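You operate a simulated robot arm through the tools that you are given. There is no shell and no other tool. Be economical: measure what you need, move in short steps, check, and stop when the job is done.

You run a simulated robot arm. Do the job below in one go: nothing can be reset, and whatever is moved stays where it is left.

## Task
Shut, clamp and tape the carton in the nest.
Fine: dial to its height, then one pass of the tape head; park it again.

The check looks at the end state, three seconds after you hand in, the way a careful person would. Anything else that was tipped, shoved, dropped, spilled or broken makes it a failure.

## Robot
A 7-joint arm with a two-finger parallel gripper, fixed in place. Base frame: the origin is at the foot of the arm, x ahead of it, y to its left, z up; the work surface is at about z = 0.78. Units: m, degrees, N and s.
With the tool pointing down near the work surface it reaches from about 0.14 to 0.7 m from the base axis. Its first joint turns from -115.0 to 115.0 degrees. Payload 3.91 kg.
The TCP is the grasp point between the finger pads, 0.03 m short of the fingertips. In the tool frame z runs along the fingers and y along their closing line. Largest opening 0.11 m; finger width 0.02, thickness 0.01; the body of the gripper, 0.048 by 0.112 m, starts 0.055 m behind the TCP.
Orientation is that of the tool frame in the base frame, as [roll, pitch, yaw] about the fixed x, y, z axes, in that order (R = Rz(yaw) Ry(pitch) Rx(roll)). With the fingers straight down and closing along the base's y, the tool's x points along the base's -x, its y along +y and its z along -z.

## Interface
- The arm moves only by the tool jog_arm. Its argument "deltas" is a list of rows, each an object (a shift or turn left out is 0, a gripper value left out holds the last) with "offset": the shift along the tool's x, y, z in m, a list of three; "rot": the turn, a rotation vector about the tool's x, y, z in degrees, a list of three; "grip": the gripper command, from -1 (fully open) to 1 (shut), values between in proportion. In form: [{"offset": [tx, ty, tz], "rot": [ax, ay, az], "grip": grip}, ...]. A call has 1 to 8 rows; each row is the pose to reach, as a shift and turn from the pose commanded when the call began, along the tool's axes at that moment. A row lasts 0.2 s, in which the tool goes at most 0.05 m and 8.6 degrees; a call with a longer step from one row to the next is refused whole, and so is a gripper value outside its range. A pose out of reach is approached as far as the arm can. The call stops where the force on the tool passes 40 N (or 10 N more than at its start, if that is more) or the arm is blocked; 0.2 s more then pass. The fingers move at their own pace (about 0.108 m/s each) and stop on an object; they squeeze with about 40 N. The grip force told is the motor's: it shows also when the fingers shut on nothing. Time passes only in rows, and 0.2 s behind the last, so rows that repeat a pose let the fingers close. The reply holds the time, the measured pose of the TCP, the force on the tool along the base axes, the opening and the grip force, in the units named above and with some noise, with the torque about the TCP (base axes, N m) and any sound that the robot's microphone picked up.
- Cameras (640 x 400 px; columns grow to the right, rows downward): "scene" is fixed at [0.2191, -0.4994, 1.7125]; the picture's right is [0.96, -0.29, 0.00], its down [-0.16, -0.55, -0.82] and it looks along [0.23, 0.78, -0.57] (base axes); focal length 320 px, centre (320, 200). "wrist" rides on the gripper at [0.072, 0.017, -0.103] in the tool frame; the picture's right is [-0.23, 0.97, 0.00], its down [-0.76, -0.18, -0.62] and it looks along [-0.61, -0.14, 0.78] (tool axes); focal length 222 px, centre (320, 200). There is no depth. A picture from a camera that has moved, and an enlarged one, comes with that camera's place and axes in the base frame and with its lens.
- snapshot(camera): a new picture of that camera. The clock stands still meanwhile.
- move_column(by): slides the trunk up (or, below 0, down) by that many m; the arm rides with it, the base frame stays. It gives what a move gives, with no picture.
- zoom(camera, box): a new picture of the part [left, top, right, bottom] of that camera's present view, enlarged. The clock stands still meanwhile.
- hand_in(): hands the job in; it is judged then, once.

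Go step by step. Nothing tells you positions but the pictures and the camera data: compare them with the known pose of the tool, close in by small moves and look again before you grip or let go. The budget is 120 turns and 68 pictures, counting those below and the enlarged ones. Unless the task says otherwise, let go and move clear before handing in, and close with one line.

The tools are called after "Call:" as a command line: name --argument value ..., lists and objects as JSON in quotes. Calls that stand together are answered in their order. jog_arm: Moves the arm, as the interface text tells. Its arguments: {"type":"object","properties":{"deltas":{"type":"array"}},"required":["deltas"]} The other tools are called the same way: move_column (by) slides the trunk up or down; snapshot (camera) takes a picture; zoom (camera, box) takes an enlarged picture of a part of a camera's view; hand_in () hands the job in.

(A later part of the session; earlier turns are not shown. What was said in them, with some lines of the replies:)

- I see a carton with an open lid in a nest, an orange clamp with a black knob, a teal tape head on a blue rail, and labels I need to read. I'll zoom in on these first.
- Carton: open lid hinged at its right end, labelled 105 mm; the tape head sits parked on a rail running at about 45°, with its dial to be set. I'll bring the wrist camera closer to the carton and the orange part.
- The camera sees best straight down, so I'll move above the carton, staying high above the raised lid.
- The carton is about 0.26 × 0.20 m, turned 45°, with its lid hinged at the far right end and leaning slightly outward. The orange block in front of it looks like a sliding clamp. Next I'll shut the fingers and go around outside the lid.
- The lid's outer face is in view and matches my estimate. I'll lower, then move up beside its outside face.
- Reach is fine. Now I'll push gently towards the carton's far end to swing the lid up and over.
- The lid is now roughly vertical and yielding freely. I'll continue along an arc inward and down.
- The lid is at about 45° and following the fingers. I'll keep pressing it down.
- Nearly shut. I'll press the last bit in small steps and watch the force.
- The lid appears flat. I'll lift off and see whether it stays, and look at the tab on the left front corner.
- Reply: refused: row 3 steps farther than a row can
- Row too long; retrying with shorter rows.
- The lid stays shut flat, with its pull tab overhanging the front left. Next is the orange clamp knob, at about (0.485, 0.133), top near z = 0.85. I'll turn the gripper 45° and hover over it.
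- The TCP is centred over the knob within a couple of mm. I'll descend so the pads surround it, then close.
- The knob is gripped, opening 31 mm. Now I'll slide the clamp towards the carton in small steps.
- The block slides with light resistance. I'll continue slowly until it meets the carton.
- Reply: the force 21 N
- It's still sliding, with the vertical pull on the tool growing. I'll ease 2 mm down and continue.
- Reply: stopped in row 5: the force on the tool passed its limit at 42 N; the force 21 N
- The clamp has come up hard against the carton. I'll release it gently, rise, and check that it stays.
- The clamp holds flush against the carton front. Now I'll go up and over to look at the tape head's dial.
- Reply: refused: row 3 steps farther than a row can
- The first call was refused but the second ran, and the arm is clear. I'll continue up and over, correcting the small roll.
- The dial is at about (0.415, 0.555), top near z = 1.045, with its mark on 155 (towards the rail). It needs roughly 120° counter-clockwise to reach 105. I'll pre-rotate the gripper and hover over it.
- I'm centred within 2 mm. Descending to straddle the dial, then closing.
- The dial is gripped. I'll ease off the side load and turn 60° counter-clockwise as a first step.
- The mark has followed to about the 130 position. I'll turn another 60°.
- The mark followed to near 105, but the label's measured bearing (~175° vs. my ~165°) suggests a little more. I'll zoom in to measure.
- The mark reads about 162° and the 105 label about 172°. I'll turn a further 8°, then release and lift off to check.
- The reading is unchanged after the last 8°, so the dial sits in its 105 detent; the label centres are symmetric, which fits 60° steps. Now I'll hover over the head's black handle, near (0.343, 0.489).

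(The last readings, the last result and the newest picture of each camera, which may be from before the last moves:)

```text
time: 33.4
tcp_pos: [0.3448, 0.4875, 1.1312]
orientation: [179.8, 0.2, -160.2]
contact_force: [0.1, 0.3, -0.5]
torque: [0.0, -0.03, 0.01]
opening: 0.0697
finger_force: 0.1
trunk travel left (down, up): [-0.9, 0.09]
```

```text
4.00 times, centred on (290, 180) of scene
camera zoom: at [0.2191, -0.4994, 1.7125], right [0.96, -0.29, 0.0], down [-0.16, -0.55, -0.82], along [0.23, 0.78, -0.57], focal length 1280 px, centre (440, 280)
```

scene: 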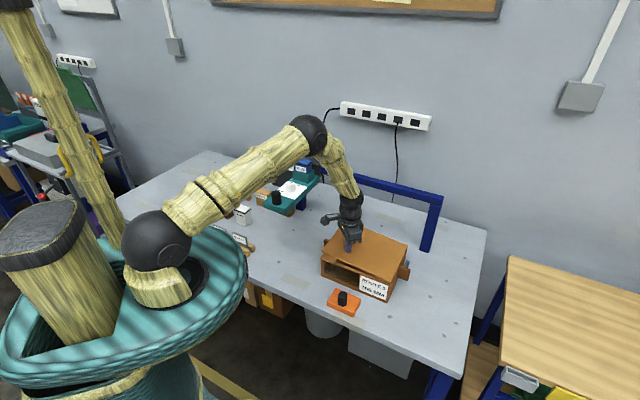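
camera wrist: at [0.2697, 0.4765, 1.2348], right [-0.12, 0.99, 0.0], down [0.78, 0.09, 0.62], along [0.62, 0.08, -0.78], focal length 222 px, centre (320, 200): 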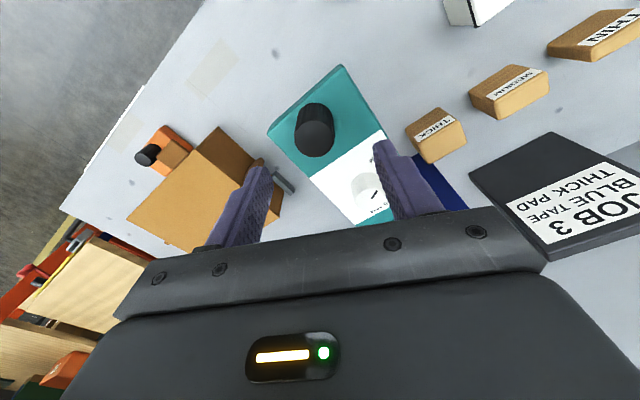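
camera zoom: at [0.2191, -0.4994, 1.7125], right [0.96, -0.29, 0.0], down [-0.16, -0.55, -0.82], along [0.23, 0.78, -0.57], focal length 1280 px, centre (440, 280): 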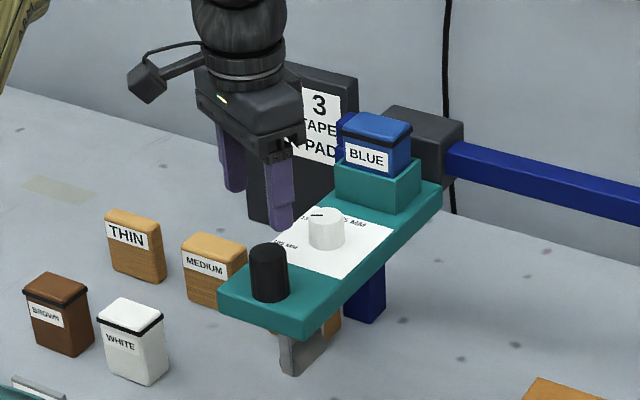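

The head's applicator foot now shows below the plate, so the 105 setting took, and the mark points to the 105 label. I'll descend onto the handle and grip it.

Call:
jog_arm --deltas '[{"offset": [0, -0.003, 0.03]}, {"offset": [0, -0.003, 0.055]}, {"offset": [0, -0.003, 0.07]}, {"offset": [0, -0.003, 0.079]}, {"offset": [0, -0.003, 0.079], "grip": 1}, {"offset": [0, -0.003, 0.079]}, {"offset": [0, -0.003, 0.079]}]'

Call:
zoom --camera "scene" --box '[230, 130, 350, 230]'

```text
time: 35.0
tcp_pos: [0.3469, 0.4821, 1.0533]
orientation: [180.0, 0.1, -160.0]
contact_force: [0.9, -1.9, -1.2]
torque: [-0.8, -0.61, -0.15]
opening: 0.0356
finger_force: 44.5
trunk travel left (down, up): [-0.9, 0.09]
```

```text
4.00 times, centred on (290, 180) of scene
camera zoom: at [0.2191, -0.4994, 1.7125], right [0.96, -0.29, 0.0], down [-0.16, -0.55, -0.82], along [0.23, 0.78, -0.57], focal length 1280 px, centre (440, 280)
```

zoom: 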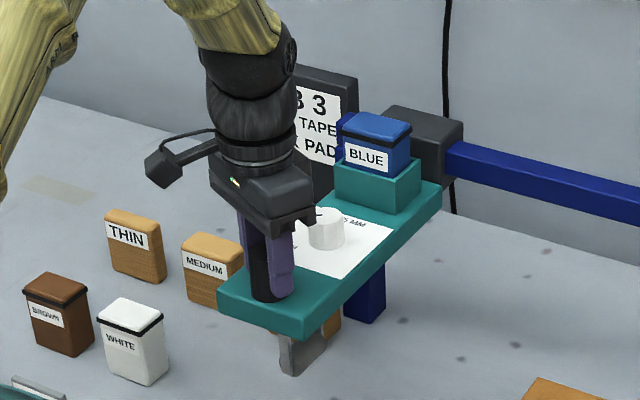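

The handle is firmly held. I'll start sliding along the rail slowly towards the carton.

Call:
jog_arm --deltas '[{"offset": [-0.0042, -0.0091, 0]}, {"offset": [-0.0106, -0.0227, 0]}, {"offset": [-0.019, -0.0408, 0]}, {"offset": [-0.0275, -0.0589, 0]}, {"offset": [-0.036, -0.077, 0]}, {"offset": [-0.0444, -0.0951, 0]}, {"offset": [-0.0529, -0.1133, 0]}]'

Call:
snapshot --camera "scene"

```text
time: 36.6
tcp_pos: [0.4386, 0.3919, 1.052]
orientation: [179.8, 0.3, -160.2]
contact_force: [3.9, 0.4, 12.6]
torque: [-0.78, 0.75, -0.25]
opening: 0.0359
finger_force: 45.1
trunk travel left (down, up): [-0.9, 0.09]
```

```text
25 pictures are left
```

scene: 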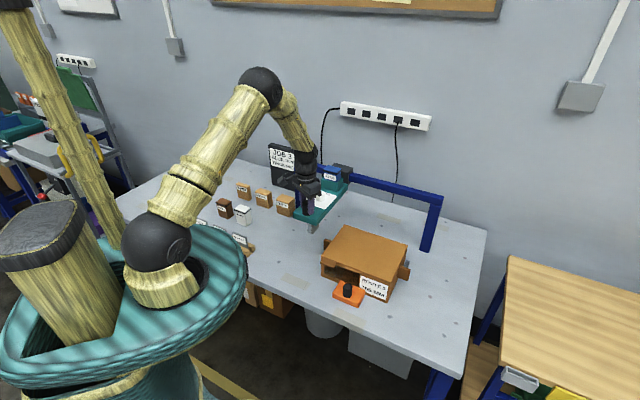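

The head slides smoothly. I'll zoom in to check the foot's height against the carton top before going on.

Call:
zoom --camera "scene" --box '[280, 150, 420, 280]'

```text
3.08 times, centred on (350, 215) of scene
camera zoom: at [0.2191, -0.4994, 1.7125], right [0.96, -0.29, 0.0], down [-0.16, -0.55, -0.82], along [0.23, 0.78, -0.57], focal length 985 px, centre (228, 154)
```

zoom: 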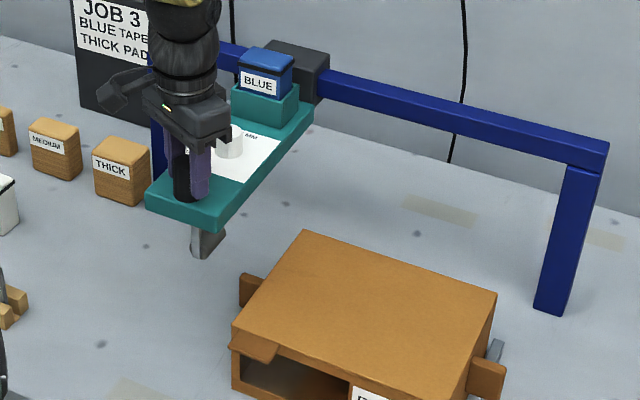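

The foot is at about lid height, as expected for the setting. I'll continue slowly over the carton, with the force limit as guard.

Call:
jog_arm --deltas '[{"offset": [-0.0072, -0.0154, 0]}, {"offset": [-0.0144, -0.0308, 0]}, {"offset": [-0.0216, -0.0462, 0]}, {"offset": [-0.0288, -0.0616, 0]}, {"offset": [-0.036, -0.077, 0]}, {"offset": [-0.0432, -0.0924, 0]}, {"offset": [-0.0504, -0.1078, 0]}, {"offset": [-0.0576, -0.1232, 0]}]'

Call:
zoom --camera "scene" --box '[300, 150, 440, 310]'

```text
time: 38.4
tcp_pos: [0.5316, 0.2977, 1.0515]
orientation: [179.8, 0.1, -160.2]
contact_force: [1.9, 1.9, 10.3]
torque: [-0.35, -0.99, 0.26]
opening: 0.0357
finger_force: 45.0
trunk travel left (down, up): [-0.9, 0.09]
```

```text
2.50 times, centred on (370, 230) of scene
camera zoom: at [0.2191, -0.4994, 1.7125], right [0.96, -0.29, 0.0], down [-0.16, -0.55, -0.82], along [0.23, 0.78, -0.57], focal length 800 px, centre (195, 125)
```

zoom: 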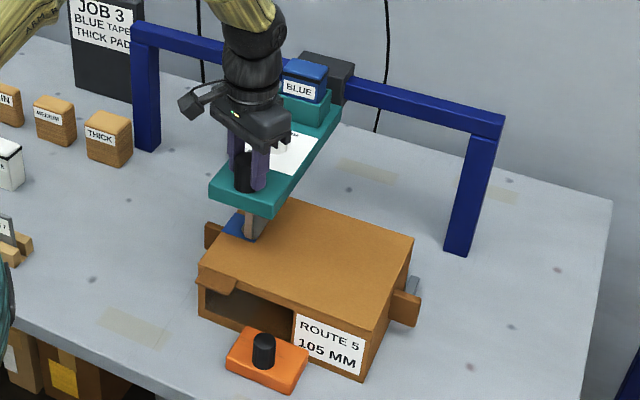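

Blue tape is being laid on the lid. I'll keep going steadily over the carton.

Call:
jog_arm --deltas '[{"offset": [-0.0072, -0.0154, 0]}, {"offset": [-0.0144, -0.0308, 0]}, {"offset": [-0.0216, -0.0462, 0]}, {"offset": [-0.0288, -0.0616, 0]}, {"offset": [-0.036, -0.077, 0]}, {"offset": [-0.0432, -0.0924, 0]}, {"offset": [-0.0504, -0.1078, 0]}, {"offset": [-0.0576, -0.1232, 0]}]'

Call:
zoom --camera "scene" --box '[300, 150, 460, 310]'

```text
time: 40.2
tcp_pos: [0.6271, 0.2026, 1.0521]
orientation: [179.9, 0.5, -160.0]
contact_force: [2.8, 0.8, 22.6]
torque: [-0.79, 0.62, -0.12]
opening: 0.0357
finger_force: 45.0
trunk travel left (down, up): [-0.9, 0.09]
```

```text
2.50 times, centred on (380, 230) of scene
camera zoom: at [0.2191, -0.4994, 1.7125], right [0.96, -0.29, 0.0], down [-0.16, -0.55, -0.82], along [0.23, 0.78, -0.57], focal length 800 px, centre (170, 125)
```

zoom: 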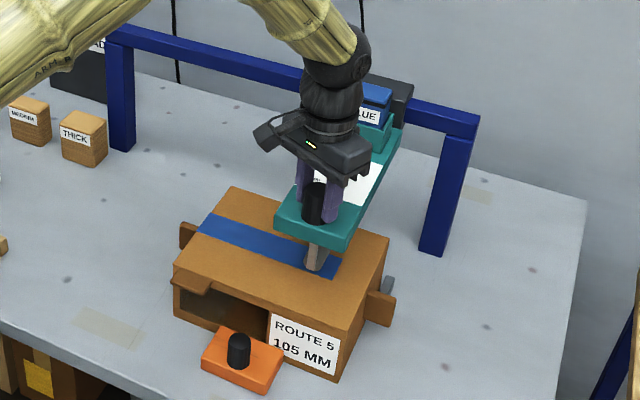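

The tape is laid most of the way. I'll carry on past the carton's right end, easing 1 mm up.

Call:
jog_arm --deltas '[{"offset": [-0.0072, -0.0154, -0.001]}, {"offset": [-0.0144, -0.0308, -0.001]}, {"offset": [-0.0216, -0.0462, -0.001]}, {"offset": [-0.0288, -0.0616, -0.001]}, {"offset": [-0.036, -0.077, -0.001]}, {"offset": [-0.0415, -0.0888, -0.001]}, {"offset": [-0.0465, -0.0997, -0.001]}]'

Call:
zoom --camera "scene" --box '[300, 150, 460, 310]'

```text
time: 41.3
tcp_pos: [0.6698, 0.16, 1.0515]
orientation: [178.8, -0.4, -159.5]
contact_force: [-15.1, 10.7, 10.4]
torque: [-1.16, -0.06, 0.24]
opening: 0.0364
finger_force: 45.1
trunk travel left (down, up): [-0.9, 0.09]
stopped in row 5: the force on the tool passed its limit at 46 N (the readings are from after the stop); the commanded pose is now the measured one
```

```text
2.50 times, centred on (380, 230) of scene
camera zoom: at [0.2191, -0.4994, 1.7125], right [0.96, -0.29, 0.0], down [-0.16, -0.55, -0.82], along [0.23, 0.78, -0.57], focal length 800 px, centre (170, 125)
```

zoom: 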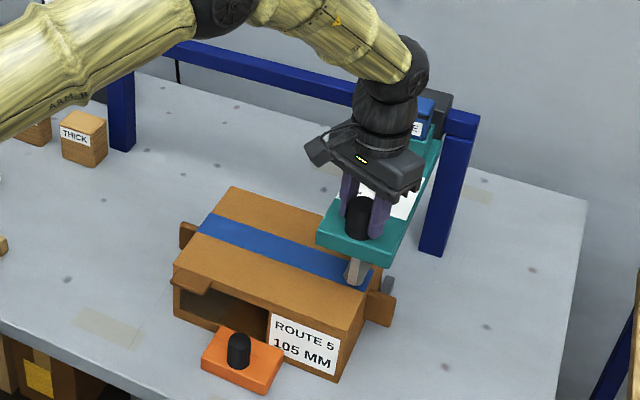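

The carriage has met the rail's end post. I'll check that the tape reaches the carton's end.

Call:
zoom --camera "scene" --box '[350, 215, 430, 290]'

```text
5.33 times, centred on (390, 252) of scene
camera zoom: at [0.2191, -0.4994, 1.7125], right [0.96, -0.29, 0.0], down [-0.16, -0.55, -0.82], along [0.23, 0.78, -0.57], focal length 1707 px, centre (-53, -80)
```

zoom: 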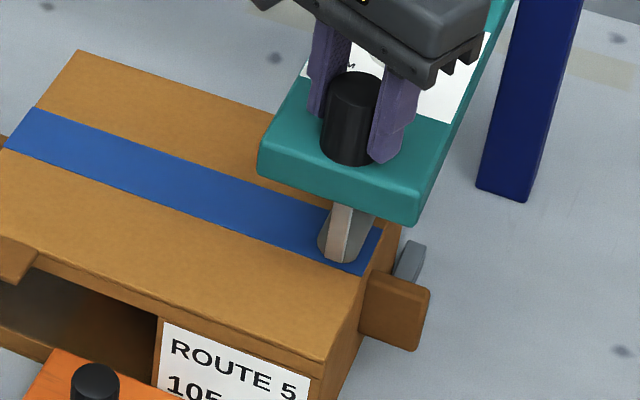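

The tape runs the full length of the lid. Now I'll slide the head back to park.

Call:
jog_arm --deltas '[{"offset": [0.0083, 0.0182, 0], "rot": [1.2, 0, 0.5]}, {"offset": [0.0187, 0.041, 0], "rot": [1.2, 0, 0.5]}, {"offset": [0.0291, 0.0637, 0], "rot": [1.2, 0, 0.5]}, {"offset": [0.0394, 0.0865, 0], "rot": [1.2, 0, 0.5]}, {"offset": [0.0498, 0.1092, 0], "rot": [1.2, 0, 0.5]}, {"offset": [0.0602, 0.132, 0], "rot": [1.2, 0, 0.5]}, {"offset": [0.0706, 0.1547, 0], "rot": [1.2, 0, 0.5]}, {"offset": [0.081, 0.1775, 0], "rot": [1.2, 0, 0.5]}]'

Call:
zoom --camera "scene" --box '[290, 150, 450, 310]'

```text
time: 43.1
tcp_pos: [0.5314, 0.2992, 1.0512]
orientation: [-179.8, -1.0, -160.1]
contact_force: [-15.5, -12.0, -9.6]
torque: [0.5, -0.22, -0.38]
opening: 0.0358
finger_force: 45.0
trunk travel left (down, up): [-0.9, 0.09]
```

```text
2.50 times, centred on (370, 230) of scene
camera zoom: at [0.2191, -0.4994, 1.7125], right [0.96, -0.29, 0.0], down [-0.16, -0.55, -0.82], along [0.23, 0.78, -0.57], focal length 800 px, centre (195, 125)
```

zoom: 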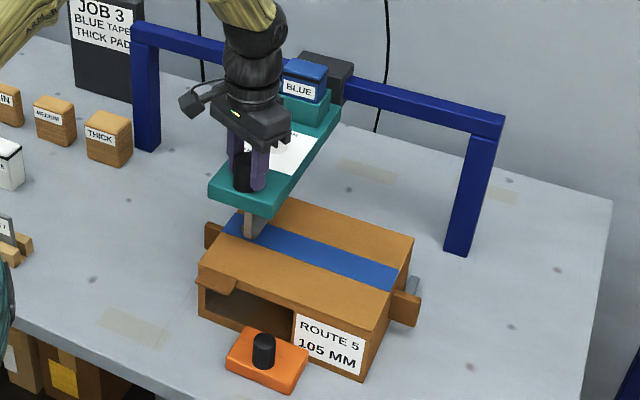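

The tape is intact and the return is going well. I'll slide the remaining 0.26 m to the starting position.

Call:
jog_arm --deltas '[{"offset": [0.0157, 0.0313, 0]}, {"offset": [0.0306, 0.063, 0]}, {"offset": [0.0454, 0.0946, 0]}, {"offset": [0.0603, 0.1263, 0]}, {"offset": [0.0751, 0.158, 0]}, {"offset": [0.0899, 0.1897, 0]}, {"offset": [0.1027, 0.2168, 0]}, {"offset": [0.1105, 0.2335, 0]}]'

Call:
snapshot --camera "scene"

```text
time: 44.9
tcp_pos: [0.3521, 0.478, 1.0514]
orientation: [-179.9, -0.4, -160.3]
contact_force: [-3.4, -3.5, -19.6]
torque: [1.1, -0.74, -0.18]
opening: 0.0358
finger_force: 44.3
trunk travel left (down, up): [-0.9, 0.09]
```

```text
18 pictures are left
```

scene: 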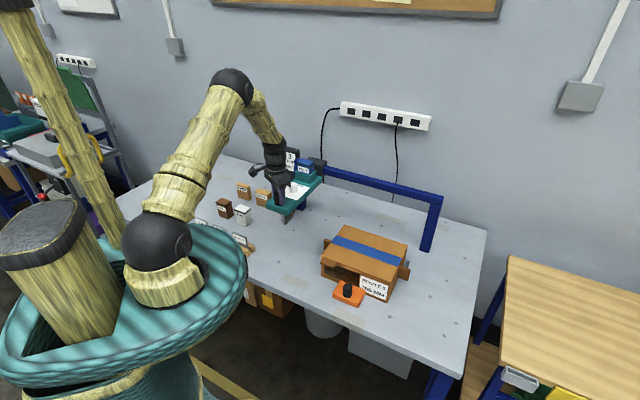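

It's about 7 mm short of the original spot; I'll nudge it in slowly.

Call:
jog_arm --deltas '[{"offset": [0.0015, 0.003, 0.001]}, {"offset": [0.003, 0.006, 0.001]}, {"offset": [0.0038, 0.0082, 0.001]}, {"offset": [0.0038, 0.0082, 0.001]}]'

Call:
zoom --camera "scene" --box '[230, 130, 350, 230]'

```text
time: 45.9
tcp_pos: [0.3451, 0.4856, 1.0505]
orientation: [-179.9, -0.4, -160.2]
contact_force: [-6.5, 2.8, -8.1]
torque: [0.7, 0.33, -0.17]
opening: 0.0358
finger_force: 45.3
trunk travel left (down, up): [-0.9, 0.09]
```

```text
4.00 times, centred on (290, 180) of scene
camera zoom: at [0.2191, -0.4994, 1.7125], right [0.96, -0.29, 0.0], down [-0.16, -0.55, -0.82], along [0.23, 0.78, -0.57], focal length 1280 px, centre (440, 280)
```

zoom: 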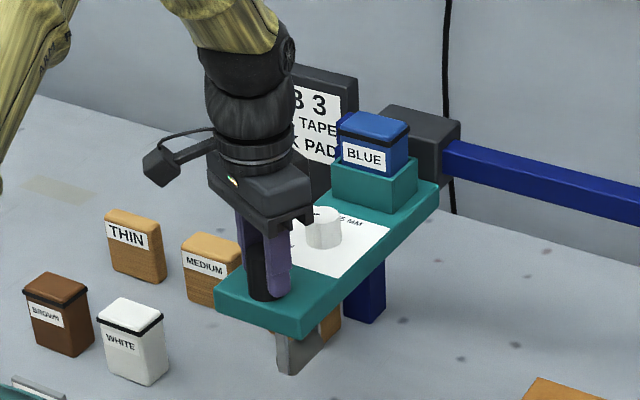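

The head is back at its park position, within about 3 mm. I'll release, lift straight up and retreat.

Call:
jog_arm --deltas '[{"offset": [0, 0, 0], "grip": -0.27}, {"offset": [0, 0, 0]}, {"offset": [0, 0, -0.03]}, {"offset": [0, 0, -0.07]}, {"offset": [0, 0, -0.11]}, {"offset": [0, 0, -0.15]}, {"offset": [0, 0, -0.19]}]'

Call:
snapshot --camera "wrist"

Call:
zoom --camera "scene" --box '[230, 130, 350, 230]'

Call:
zoom --camera "scene" --box '[300, 210, 430, 310]'

```text
time: 47.5
tcp_pos: [0.3511, 0.4854, 1.2418]
orientation: [-179.8, -0.4, -160.3]
contact_force: [1.2, 0.0, 0.6]
torque: [0.0, 0.0, 0.0]
opening: 0.0699
finger_force: 0.0
trunk travel left (down, up): [-0.9, 0.09]
```

```text
16 pictures are left
camera wrist: at [0.2765, 0.4767, 1.345], right [-0.11, 0.99, -0.01], down [0.78, 0.09, 0.62], along [0.62, 0.07, -0.79], focal length 222 px, centre (320, 200)
```

wrist: 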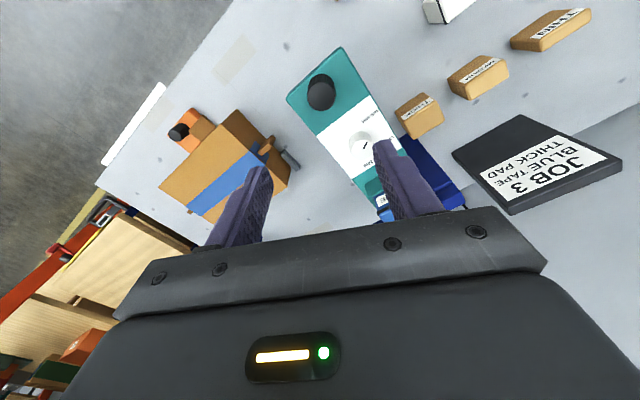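

```text
4.00 times, centred on (290, 180) of scene
camera zoom: at [0.2191, -0.4994, 1.7125], right [0.96, -0.29, 0.0], down [-0.16, -0.55, -0.82], along [0.23, 0.78, -0.57], focal length 1280 px, centre (440, 280)
```

zoom: 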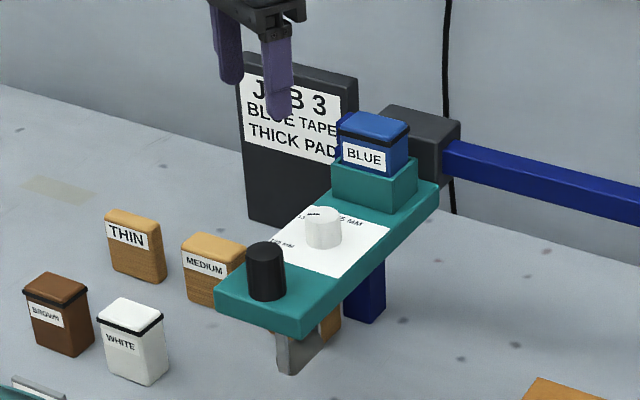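

```text
4.00 times, centred on (365, 260) of scene
camera zoom: at [0.2191, -0.4994, 1.7125], right [0.96, -0.29, 0.0], down [-0.16, -0.55, -0.82], along [0.23, 0.78, -0.57], focal length 1280 px, centre (140, -40)
```

zoom: 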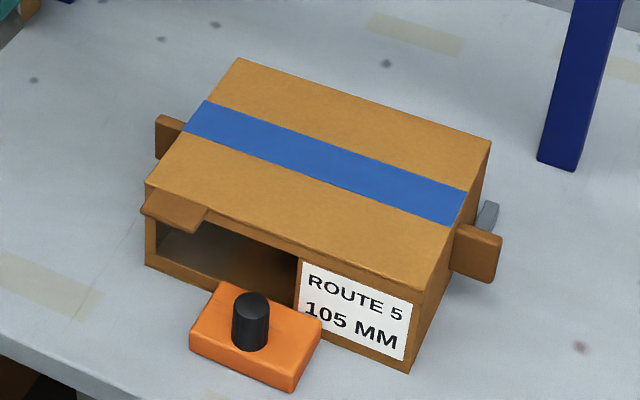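

The lid is shut with blue tape along its full length. The clamp hasn't moved, the dial is on 105, the head is parked, and the arm is clear. I'm handing in.

Call:
hand_in

```text
The job is handed in.
```

I shut, clamped and taped the carton in one pass of blue tape with the dial at 105 mm, then parked the tape head within about 3 mm of where it started.
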